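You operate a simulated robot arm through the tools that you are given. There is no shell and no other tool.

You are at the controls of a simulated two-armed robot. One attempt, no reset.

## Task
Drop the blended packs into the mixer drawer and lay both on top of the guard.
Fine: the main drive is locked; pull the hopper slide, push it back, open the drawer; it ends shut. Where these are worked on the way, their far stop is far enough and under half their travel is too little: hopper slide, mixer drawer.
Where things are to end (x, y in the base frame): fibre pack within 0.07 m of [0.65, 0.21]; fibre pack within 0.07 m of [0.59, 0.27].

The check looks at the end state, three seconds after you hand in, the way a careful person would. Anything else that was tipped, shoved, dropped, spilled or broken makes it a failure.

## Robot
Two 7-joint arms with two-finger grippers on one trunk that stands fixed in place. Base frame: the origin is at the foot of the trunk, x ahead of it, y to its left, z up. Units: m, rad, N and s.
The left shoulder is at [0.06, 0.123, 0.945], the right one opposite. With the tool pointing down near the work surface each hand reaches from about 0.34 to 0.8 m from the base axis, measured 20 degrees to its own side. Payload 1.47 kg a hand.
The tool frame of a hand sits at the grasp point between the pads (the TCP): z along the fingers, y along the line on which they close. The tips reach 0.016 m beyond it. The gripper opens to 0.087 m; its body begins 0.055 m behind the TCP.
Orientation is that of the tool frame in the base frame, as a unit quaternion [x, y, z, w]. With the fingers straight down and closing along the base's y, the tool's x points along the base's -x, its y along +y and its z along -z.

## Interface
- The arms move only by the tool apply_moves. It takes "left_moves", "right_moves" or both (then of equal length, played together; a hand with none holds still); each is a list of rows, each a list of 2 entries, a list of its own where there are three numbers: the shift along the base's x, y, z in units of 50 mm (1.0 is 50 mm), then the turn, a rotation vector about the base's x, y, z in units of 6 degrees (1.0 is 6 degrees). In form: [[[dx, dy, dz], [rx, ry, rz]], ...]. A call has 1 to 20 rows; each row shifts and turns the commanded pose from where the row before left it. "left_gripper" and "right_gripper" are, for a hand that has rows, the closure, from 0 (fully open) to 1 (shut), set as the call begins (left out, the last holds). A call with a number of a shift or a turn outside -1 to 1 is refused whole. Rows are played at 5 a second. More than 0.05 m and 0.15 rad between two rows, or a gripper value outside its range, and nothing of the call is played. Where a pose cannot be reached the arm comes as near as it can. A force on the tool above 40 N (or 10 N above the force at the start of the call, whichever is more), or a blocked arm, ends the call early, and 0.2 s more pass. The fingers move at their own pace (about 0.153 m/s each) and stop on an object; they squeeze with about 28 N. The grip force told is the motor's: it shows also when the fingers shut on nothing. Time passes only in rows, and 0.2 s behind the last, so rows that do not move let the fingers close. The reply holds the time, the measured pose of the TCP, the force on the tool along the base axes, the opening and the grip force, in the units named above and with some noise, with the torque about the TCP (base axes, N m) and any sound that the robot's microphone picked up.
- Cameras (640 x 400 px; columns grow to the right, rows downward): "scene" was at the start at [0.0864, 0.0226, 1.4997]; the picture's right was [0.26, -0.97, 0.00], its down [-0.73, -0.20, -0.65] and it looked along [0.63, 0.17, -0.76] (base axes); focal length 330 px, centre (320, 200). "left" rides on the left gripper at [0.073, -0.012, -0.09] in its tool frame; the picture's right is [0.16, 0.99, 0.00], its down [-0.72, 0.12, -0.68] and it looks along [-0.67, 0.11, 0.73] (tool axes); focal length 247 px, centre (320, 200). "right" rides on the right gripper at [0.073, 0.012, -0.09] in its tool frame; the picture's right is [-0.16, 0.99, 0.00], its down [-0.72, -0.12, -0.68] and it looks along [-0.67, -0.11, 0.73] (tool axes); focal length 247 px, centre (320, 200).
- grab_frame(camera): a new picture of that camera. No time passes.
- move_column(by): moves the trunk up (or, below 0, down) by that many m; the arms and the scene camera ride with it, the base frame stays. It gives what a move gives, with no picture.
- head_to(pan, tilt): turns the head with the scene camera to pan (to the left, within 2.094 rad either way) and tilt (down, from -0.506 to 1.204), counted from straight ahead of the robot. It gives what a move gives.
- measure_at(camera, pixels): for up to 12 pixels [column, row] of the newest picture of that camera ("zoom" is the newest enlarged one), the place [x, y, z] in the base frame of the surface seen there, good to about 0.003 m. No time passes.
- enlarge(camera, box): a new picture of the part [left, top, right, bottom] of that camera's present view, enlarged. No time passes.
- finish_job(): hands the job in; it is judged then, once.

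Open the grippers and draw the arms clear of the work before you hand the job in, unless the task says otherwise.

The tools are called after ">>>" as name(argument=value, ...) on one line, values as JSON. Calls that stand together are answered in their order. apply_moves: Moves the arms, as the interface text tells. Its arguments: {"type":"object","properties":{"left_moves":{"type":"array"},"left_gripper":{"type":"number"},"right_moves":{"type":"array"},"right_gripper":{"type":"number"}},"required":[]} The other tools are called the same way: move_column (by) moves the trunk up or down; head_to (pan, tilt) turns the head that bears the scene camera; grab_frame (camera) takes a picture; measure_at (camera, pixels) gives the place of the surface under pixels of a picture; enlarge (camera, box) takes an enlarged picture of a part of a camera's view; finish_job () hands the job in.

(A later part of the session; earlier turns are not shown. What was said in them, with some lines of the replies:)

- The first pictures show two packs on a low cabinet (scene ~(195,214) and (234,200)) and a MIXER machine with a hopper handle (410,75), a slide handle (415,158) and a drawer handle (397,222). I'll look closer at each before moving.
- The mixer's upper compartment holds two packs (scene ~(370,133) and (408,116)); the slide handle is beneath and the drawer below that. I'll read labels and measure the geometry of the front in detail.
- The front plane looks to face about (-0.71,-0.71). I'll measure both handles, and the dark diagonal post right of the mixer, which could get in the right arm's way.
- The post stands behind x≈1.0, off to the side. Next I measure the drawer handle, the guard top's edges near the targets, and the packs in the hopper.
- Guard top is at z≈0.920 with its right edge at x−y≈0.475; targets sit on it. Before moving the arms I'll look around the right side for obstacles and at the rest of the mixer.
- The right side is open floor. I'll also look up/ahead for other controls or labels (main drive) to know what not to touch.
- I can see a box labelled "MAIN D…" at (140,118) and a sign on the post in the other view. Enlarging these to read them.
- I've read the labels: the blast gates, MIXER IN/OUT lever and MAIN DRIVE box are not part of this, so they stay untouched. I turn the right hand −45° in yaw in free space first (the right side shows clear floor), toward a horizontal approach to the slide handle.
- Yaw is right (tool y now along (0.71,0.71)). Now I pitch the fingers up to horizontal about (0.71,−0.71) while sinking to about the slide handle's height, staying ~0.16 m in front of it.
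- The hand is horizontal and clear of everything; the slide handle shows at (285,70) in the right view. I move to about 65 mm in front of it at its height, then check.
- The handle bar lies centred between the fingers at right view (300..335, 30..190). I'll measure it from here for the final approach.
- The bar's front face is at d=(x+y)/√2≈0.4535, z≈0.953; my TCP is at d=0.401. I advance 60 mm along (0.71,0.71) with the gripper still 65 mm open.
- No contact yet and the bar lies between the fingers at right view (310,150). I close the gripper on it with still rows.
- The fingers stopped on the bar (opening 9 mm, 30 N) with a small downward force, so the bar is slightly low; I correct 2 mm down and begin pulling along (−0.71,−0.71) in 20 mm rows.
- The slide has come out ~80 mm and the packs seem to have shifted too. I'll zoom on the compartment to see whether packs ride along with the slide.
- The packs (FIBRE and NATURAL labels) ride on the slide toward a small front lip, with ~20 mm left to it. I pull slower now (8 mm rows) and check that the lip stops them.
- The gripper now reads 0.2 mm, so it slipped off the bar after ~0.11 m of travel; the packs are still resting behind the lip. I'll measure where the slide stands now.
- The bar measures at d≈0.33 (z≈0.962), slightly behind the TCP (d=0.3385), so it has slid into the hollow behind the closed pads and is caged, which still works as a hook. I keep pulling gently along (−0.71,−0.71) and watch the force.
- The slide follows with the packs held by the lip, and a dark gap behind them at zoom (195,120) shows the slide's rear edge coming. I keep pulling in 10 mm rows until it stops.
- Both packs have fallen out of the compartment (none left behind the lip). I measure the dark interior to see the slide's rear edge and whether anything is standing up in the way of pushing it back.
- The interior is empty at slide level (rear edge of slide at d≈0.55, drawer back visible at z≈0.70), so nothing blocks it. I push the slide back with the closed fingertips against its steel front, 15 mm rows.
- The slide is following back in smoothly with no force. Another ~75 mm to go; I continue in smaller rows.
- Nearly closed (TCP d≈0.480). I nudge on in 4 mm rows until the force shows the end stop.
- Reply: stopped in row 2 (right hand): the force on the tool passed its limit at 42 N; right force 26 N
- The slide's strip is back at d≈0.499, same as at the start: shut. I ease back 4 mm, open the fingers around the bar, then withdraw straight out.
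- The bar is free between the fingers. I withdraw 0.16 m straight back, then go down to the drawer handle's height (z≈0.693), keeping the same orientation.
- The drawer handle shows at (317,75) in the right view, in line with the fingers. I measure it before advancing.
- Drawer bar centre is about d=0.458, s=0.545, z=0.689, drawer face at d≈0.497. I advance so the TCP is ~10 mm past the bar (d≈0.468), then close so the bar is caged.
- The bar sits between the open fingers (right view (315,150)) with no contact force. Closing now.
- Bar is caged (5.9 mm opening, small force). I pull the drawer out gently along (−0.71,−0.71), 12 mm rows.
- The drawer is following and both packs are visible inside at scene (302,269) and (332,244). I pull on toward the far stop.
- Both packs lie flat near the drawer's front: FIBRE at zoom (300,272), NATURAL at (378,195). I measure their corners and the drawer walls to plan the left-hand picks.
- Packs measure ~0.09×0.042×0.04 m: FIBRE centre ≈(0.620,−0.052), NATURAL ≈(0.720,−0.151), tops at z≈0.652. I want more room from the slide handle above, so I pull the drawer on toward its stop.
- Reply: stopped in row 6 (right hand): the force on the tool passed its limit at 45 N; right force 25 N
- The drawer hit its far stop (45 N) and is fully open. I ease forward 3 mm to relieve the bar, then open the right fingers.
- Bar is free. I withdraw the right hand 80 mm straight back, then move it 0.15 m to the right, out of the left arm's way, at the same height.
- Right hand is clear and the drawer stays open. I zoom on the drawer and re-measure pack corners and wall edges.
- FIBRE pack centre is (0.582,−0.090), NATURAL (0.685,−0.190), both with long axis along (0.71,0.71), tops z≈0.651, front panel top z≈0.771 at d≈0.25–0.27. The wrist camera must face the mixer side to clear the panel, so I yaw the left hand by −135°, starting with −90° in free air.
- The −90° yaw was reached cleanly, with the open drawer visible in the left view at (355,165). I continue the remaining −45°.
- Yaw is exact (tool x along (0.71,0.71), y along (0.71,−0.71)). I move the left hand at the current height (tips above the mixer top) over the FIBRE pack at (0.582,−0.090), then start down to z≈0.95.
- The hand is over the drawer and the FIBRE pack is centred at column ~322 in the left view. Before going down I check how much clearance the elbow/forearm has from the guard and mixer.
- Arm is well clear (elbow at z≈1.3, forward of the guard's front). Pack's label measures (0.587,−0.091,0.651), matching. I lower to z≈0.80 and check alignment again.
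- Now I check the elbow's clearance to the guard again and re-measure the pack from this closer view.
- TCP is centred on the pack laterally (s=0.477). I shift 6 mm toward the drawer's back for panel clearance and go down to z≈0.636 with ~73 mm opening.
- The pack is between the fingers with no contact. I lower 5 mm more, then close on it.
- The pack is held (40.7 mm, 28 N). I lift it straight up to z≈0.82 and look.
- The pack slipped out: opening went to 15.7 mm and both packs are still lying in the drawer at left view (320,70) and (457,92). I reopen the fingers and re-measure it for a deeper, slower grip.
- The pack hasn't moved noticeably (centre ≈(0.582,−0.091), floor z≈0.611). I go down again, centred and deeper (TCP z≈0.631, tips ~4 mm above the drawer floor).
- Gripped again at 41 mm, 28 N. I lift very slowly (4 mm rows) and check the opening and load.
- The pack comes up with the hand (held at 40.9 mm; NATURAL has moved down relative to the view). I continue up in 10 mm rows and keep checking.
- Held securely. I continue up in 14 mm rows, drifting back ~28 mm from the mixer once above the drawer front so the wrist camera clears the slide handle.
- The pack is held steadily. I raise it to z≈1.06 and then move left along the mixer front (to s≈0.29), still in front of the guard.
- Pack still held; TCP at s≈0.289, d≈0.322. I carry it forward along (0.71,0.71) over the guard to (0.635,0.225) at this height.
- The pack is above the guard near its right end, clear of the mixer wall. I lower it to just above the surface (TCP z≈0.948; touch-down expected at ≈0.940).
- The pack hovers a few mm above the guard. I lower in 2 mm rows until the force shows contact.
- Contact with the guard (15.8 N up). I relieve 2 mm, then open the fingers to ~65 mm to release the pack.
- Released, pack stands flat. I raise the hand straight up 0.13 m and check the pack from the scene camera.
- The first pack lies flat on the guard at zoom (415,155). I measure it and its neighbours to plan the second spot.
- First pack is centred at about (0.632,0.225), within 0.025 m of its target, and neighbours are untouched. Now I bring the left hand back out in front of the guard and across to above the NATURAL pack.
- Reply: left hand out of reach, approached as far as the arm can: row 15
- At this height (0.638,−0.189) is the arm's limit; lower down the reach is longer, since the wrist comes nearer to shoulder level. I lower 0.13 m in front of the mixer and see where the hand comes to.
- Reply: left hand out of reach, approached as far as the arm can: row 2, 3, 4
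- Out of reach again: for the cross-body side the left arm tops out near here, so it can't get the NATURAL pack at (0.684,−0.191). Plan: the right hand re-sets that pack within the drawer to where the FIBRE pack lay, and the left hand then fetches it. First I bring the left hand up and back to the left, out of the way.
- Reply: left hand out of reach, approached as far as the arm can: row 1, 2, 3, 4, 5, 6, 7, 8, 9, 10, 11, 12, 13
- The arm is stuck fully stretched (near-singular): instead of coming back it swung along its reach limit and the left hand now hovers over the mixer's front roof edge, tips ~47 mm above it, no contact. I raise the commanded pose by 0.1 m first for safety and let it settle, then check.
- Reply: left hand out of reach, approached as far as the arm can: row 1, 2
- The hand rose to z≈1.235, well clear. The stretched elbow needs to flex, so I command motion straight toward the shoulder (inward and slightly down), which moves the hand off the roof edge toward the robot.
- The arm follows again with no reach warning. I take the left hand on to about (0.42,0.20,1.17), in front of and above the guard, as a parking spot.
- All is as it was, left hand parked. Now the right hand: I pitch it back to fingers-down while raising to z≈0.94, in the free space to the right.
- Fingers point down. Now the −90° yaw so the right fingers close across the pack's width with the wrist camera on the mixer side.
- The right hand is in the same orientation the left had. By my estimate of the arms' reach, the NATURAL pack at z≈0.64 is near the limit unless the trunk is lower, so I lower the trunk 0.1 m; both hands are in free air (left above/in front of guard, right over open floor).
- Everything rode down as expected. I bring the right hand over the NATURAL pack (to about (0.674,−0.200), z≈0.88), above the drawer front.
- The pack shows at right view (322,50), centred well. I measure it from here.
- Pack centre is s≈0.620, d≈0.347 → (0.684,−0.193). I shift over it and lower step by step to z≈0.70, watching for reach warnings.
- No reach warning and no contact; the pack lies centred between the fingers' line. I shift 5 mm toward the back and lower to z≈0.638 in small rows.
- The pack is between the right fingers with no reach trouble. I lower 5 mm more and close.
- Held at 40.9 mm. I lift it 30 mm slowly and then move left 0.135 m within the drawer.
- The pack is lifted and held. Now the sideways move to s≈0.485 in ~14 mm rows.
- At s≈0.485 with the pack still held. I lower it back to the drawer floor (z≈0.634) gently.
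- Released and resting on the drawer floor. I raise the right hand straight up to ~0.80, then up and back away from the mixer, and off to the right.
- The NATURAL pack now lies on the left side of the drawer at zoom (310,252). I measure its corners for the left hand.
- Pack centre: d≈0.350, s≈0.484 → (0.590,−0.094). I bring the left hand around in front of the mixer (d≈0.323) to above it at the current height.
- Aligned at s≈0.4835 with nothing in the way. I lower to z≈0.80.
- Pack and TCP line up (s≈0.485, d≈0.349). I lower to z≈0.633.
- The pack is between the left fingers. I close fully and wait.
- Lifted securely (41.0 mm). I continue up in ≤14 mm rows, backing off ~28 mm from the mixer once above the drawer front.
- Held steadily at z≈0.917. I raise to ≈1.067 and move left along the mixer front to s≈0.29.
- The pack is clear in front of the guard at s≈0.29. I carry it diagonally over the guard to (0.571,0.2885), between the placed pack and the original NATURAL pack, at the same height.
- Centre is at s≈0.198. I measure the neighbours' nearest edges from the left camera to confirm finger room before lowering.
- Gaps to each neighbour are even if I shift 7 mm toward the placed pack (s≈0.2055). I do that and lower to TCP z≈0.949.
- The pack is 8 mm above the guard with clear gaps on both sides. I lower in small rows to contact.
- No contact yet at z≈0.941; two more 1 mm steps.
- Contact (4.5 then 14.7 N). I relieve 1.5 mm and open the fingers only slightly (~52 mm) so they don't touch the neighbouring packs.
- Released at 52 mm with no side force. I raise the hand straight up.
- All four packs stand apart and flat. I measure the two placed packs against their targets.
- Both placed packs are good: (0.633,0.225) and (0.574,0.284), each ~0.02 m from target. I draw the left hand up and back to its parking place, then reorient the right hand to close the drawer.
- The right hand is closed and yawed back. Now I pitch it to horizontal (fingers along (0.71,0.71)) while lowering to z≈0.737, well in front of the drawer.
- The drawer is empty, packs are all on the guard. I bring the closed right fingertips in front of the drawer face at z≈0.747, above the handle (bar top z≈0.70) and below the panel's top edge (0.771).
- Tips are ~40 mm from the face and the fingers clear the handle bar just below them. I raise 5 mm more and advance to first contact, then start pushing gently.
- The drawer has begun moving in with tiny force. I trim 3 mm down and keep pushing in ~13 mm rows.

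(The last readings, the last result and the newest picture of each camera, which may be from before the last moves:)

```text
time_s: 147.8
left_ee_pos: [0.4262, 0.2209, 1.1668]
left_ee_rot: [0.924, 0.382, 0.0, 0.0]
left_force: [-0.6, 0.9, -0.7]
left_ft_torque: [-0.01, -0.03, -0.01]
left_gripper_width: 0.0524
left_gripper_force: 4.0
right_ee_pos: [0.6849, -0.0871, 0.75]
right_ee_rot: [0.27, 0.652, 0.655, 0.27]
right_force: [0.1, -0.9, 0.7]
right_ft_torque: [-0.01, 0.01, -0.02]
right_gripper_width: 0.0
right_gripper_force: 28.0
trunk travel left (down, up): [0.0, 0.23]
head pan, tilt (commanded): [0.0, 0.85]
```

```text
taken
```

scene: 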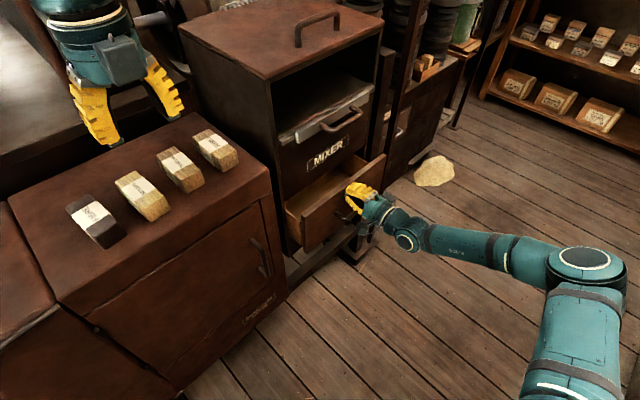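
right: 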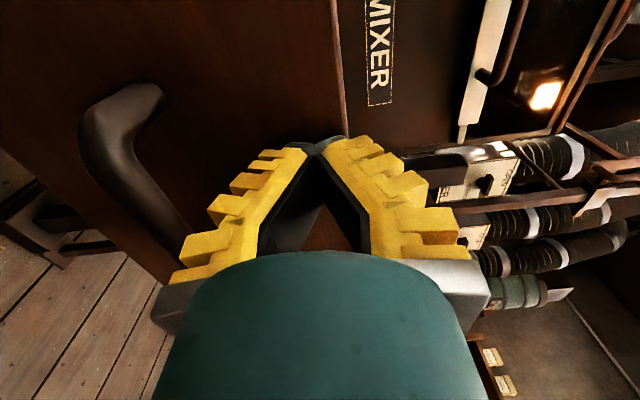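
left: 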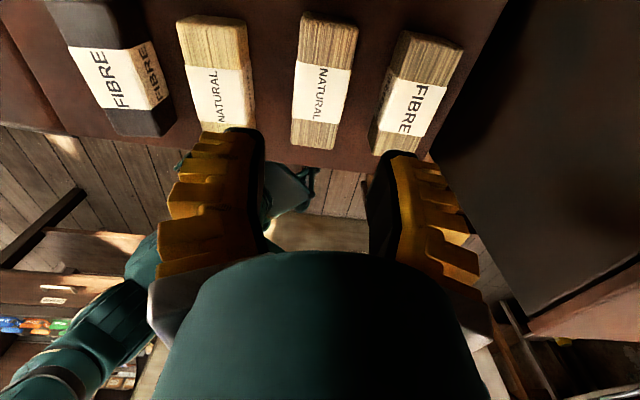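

About 60 mm to go. I continue, slowing down for the stop.

>>> apply_moves(right_moves=[[[0.15, 0.15, 0], [0, 0, 0]], [[0.15, 0.15, 0], [0, 0, 0]], [[0.15, 0.15, 0], [0, 0, 0]], [[0.12, 0.12, 0], [0, 0, 0]], [[0.1, 0.1, 0], [0, 0, 0]], [[0.06, 0.06, 0], [0, 0, 0]], [[0.05, 0.05, 0], [0, 0, 0]], [[0.05, 0.05, 0], [0, 0, 0]]])

>>> enlarge(camera="scene", box=[250, 90, 440, 260])

```text
time_s: 149.6
left_ee_pos: [0.4272, 0.2201, 1.167]
left_ee_rot: [0.924, 0.383, 0.0, 0.0]
left_force: [0.5, -0.4, -0.5]
left_ft_torque: [0.0, 0.01, 0.01]
left_gripper_width: 0.0523
left_gripper_force: 3.8
right_ee_pos: [0.7249, -0.0467, 0.7515]
right_ee_rot: [0.269, 0.653, 0.655, 0.27]
right_force: [0.0, 0.2, -0.7]
right_ft_torque: [0.02, 0.02, -0.04]
right_gripper_width: 0.0
right_gripper_force: 27.9
trunk travel left (down, up): [0.0, 0.23]
head pan, tilt (commanded): [0.0, 0.85]
```

```text
2.35 times, centred on (345, 175) of scene
```

zoom: 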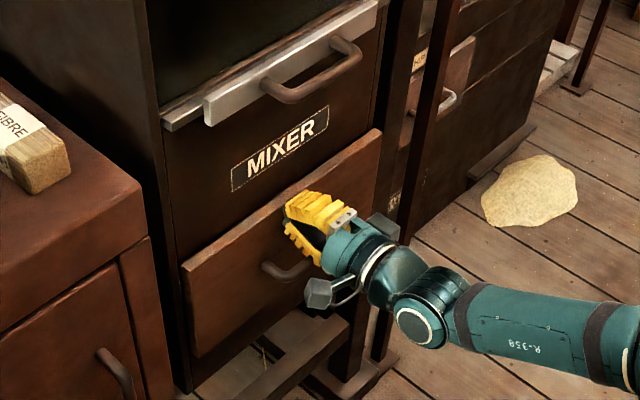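

Nearly shut (TCP d≈0.480) with no stop force yet; small 3 mm nudges until the stop is felt.

>>> apply_moves(right_moves=[[[0.04, 0.04, 0], [0, 0, 0]], [[0.03, 0.03, 0], [0, 0, 0]]])

>>> measure_at(camera="zoom", pixels=[[200, 280], [220, 300], [360, 190], [370, 160], [250, 240], [190, 270]])

```text
time_s: 150.2
left_ee_pos: [0.4276, 0.2206, 1.166]
left_ee_rot: [0.924, 0.383, 0.0, 0.0]
left_force: [0.8, -0.4, 1.2]
left_ft_torque: [-0.01, -0.01, 0.04]
left_gripper_width: 0.0522
left_gripper_force: 3.9
right_ee_pos: [0.7284, -0.0418, 0.7509]
right_ee_rot: [0.27, 0.653, 0.655, 0.269]
right_force: [-0.3, 0.0, -0.4]
right_ft_torque: [0.01, -0.01, 0.0]
right_gripper_width: 0.0
right_gripper_force: 28.2
trunk travel left (down, up): [0.0, 0.23]
head pan, tilt (commanded): [0.0, 0.85]
```

```text
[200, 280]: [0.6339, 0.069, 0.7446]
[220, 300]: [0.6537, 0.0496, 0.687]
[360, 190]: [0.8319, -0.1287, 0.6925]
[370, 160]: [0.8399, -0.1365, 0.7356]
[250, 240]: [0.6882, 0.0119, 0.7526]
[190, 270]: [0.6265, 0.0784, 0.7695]
```

The face was at d≈0.497 before this nudge; originally it measured ≈0.502–0.503. I continue nudging until the force rises.

>>> apply_moves(right_moves=[[[0.03, 0.03, 0], [0, 0, 0]], [[0.03, 0.03, 0], [0, 0, 0]]])

>>> enlarge(camera="scene", box=[250, 90, 440, 260])

>>> measure_at(camera="zoom", pixels=[[200, 280], [220, 300], [360, 190], [370, 160], [250, 240], [190, 270]])

```text
time_s: 150.8
left_ee_pos: [0.4249, 0.2193, 1.168]
left_ee_rot: [0.924, 0.383, 0.001, 0.0]
left_force: [-0.8, 0.2, 0.0]
left_ft_torque: [-0.02, -0.02, -0.01]
left_gripper_width: 0.0528
left_gripper_force: 4.3
right_ee_pos: [0.7303, -0.0419, 0.7504]
right_ee_rot: [0.269, 0.653, 0.655, 0.27]
right_force: [-32.0, -15.3, 1.5]
right_ft_torque: [0.01, 0.0, 0.13]
right_gripper_width: 0.006
right_gripper_force: 28.8
trunk travel left (down, up): [0.0, 0.23]
head pan, tilt (commanded): [0.0, 0.85]
```

```text
2.35 times, centred on (345, 175) of scene
```

zoom: 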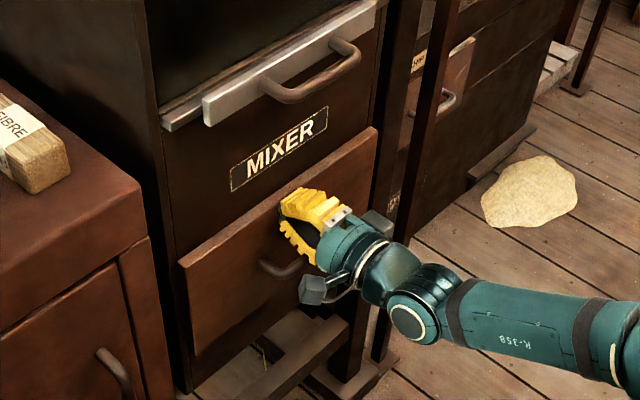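

```text
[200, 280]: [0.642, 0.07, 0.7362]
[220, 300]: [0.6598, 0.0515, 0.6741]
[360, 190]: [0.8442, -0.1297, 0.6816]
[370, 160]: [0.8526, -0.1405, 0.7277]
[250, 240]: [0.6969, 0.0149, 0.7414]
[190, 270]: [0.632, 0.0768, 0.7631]
```

The stop is felt (~35 N) and the face is back at d≈0.503, its original closed position. I withdraw the right hand straight back and to the right, opening the gripper.

>>> apply_moves(right_moves=[[[-0.1, -0.1, 0], [0, 0, 0]], [[-0.4, -0.4, 0], [0, 0, 0]], [[-0.57, -0.57, 0], [0, 0, 0]], [[-0.57, -0.57, 0], [0, 0, 0]], [[-0.57, -0.57, 0], [0, 0, 0]], [[-0.57, -0.57, 0], [0, 0, 0]], [[-0.57, -0.57, 0], [0, 0, 0]]])

>>> apply_moves(right_moves=[[[0, -0.7, 0.4], [0, 0, 0]], [[0, -0.7, 0.4], [0, 0, 0]], [[0, -0.7, 0.4], [0, 0, 0]], [[0, -0.7, 0.4], [0, 0, 0]]], right_gripper=0.0)

>>> grab_frame(camera="scene")

```text
time_s: 152.4
left_ee_pos: [0.4271, 0.2211, 1.1661]
left_ee_rot: [0.924, 0.383, 0.0, 0.0]
left_force: [-0.3, 0.6, 1.1]
left_ft_torque: [0.0, 0.01, 0.0]
left_gripper_width: 0.0523
left_gripper_force: 4.1
right_ee_pos: [0.5653, -0.2081, 0.7528]
right_ee_rot: [0.269, 0.652, 0.655, 0.27]
right_force: [0.1, 0.4, 0.4]
right_ft_torque: [-0.02, 0.02, -0.04]
right_gripper_width: 0.0
right_gripper_force: 28.0
trunk travel left (down, up): [0.0, 0.23]
head pan, tilt (commanded): [0.0, 0.85]
```

```text
time_s: 153.4
left_ee_pos: [0.4265, 0.2211, 1.1674]
left_ee_rot: [0.924, 0.383, -0.001, -0.001]
left_force: [0.1, 0.3, -0.3]
left_ft_torque: [-0.01, 0.01, -0.01]
left_gripper_width: 0.0525
left_gripper_force: 3.4
right_ee_pos: [0.5642, -0.3487, 0.8311]
right_ee_rot: [0.269, 0.653, 0.655, 0.269]
right_force: [0.1, 0.6, 0.2]
right_ft_torque: [-0.02, 0.0, 0.01]
right_gripper_width: 0.087
right_gripper_force: 0.0
trunk travel left (down, up): [0.0, 0.23]
head pan, tilt (commanded): [0.0, 0.85]
```

```text
taken
```

scene: 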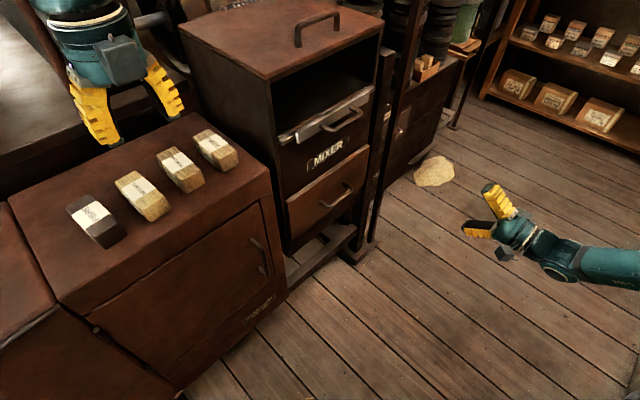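

Drawer and slide look shut and the packs rest on the guard. I check both fronts' positions by measuring, and draw the left hand further back with its gripper open.

>>> apply_moves(left_moves=[[[0, 0, 0.5], [0, 0, 0]], [[-0.3, -0.5, 0.3], [0, 0, 0]], [[-0.3, -0.5, 0], [0, 0, 0]], [[-0.2, -0.5, 0], [0, 0, 0]]], left_gripper=0.0)

>>> head_to(pan=0.2, tilt=0.85)

>>> grab_frame(camera="scene")

>>> enlarge(camera="scene", box=[260, 60, 480, 260])

```text
time_s: 154.4
left_ee_pos: [0.3865, 0.1457, 1.2069]
left_ee_rot: [0.924, 0.383, -0.001, 0.0]
left_force: [1.0, -0.5, 0.3]
left_ft_torque: [0.0, 0.0, -0.04]
left_gripper_width: 0.087
left_gripper_force: 0.0
right_ee_pos: [0.5647, -0.3488, 0.8301]
right_ee_rot: [0.269, 0.652, 0.655, 0.27]
right_force: [0.3, 0.0, 0.3]
right_ft_torque: [-0.03, -0.03, 0.02]
right_gripper_width: 0.087
right_gripper_force: 0.2
trunk travel left (down, up): [0.0, 0.23]
head pan, tilt (commanded): [0.0, 0.85]
```

```text
time_s: 155.1
left_ee_pos: [0.3877, 0.1455, 1.2077]
left_ee_rot: [0.924, 0.383, 0.0, 0.0]
left_force: [0.0, -0.8, 0.2]
left_ft_torque: [-0.02, 0.02, 0.02]
left_gripper_width: 0.0871
left_gripper_force: 0.1
right_ee_pos: [0.5652, -0.3491, 0.8302]
right_ee_rot: [0.268, 0.653, 0.655, 0.269]
right_force: [0.4, 0.1, -0.6]
right_ft_torque: [0.01, -0.01, -0.04]
right_gripper_width: 0.0871
right_gripper_force: 0.1
trunk travel left (down, up): [0.0, 0.23]
head pan, tilt (commanded): [0.201, 0.85]
```

```text
taken
```

scene: 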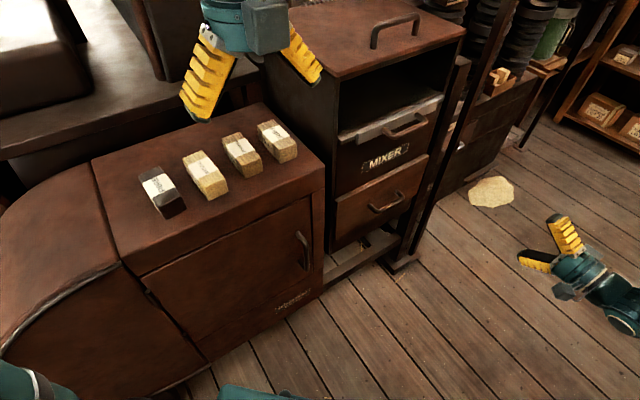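

```text
2.00 times, centred on (370, 160) of scene
```

zoom: 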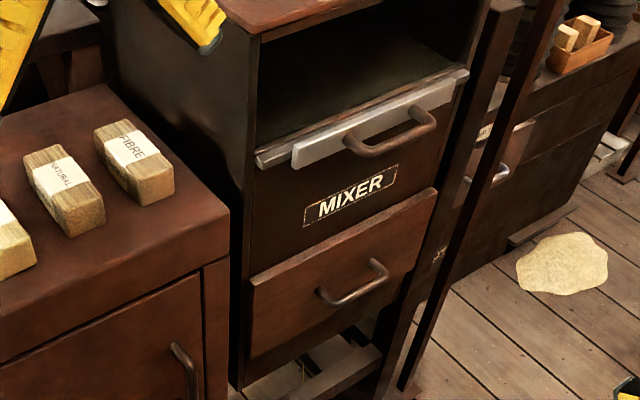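

>>> measure_at(camera="zoom", pixels=[[270, 310], [300, 320], [410, 230], [425, 205], [310, 155], [320, 145], [440, 95], [60, 178], [130, 150], [50, 200], [125, 175]])

>>> measure_at(camera="scene", pixels=[[160, 185], [205, 172], [242, 153], [277, 138]])

```text
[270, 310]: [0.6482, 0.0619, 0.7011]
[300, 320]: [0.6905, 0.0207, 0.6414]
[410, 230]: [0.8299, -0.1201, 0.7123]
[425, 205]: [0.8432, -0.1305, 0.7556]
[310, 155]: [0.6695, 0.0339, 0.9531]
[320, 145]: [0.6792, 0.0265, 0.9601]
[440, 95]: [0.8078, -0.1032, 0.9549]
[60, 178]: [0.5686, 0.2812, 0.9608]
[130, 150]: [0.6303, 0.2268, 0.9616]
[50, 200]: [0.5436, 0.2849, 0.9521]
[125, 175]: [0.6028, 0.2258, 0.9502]
```

```text
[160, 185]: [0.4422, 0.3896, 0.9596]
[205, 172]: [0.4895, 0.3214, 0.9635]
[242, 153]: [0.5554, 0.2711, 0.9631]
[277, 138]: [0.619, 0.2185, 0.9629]
```

The drawer face (d≈0.502) and slide strip (d≈0.498) are back at their closed positions. Both blended packs lie flat on the guard at about (0.57,0.28) and (0.63,0.226). The other packs show no sign of having moved, and both hands are open and clear, so I hand the job in.

>>> finish_job()

```text
The job is handed in.
```

I handed in the job with both blended packs on top of the guard and the hopper slide and mixer drawer shut.

- **Hopper slide:** I pulled it out about 0.23 m, both packs dropped into the drawer, and I pushed it back to its stop. I did not pull it all the way to its far stop.
- **Drawer:** I opened it to its far stop and took both packs out. I then closed it until it hit its stop; its front measures within about 1 mm of where it started.
- **Packs:** They lie flat at about (0.633, 0.225) and (0.574, 0.284). Each is about 0.02 m from its target, inside the 0.07 m allowed.
- **Other items:** The two packs already on the guard measured where they were before. I did not touch the main drive, duct gates or other controls.

Three things went less smoothly:

- **First pack:** It slipped from the left gripper on the first lift and fell back into the drawer. The second, slower grip held.
- **Second pack:** The left arm could not reach it, so the right hand moved it across the drawer before the left hand picked it up.
- **Over the mixer:** While backing out of that reach, the left arm swung over the mixer's front roof edge. Its fingertips stayed about 47 mm above it, and the sensors showed no contact.

The trunk is still 0.1 m lower than at the start. Both grippers are open and clear of the work.
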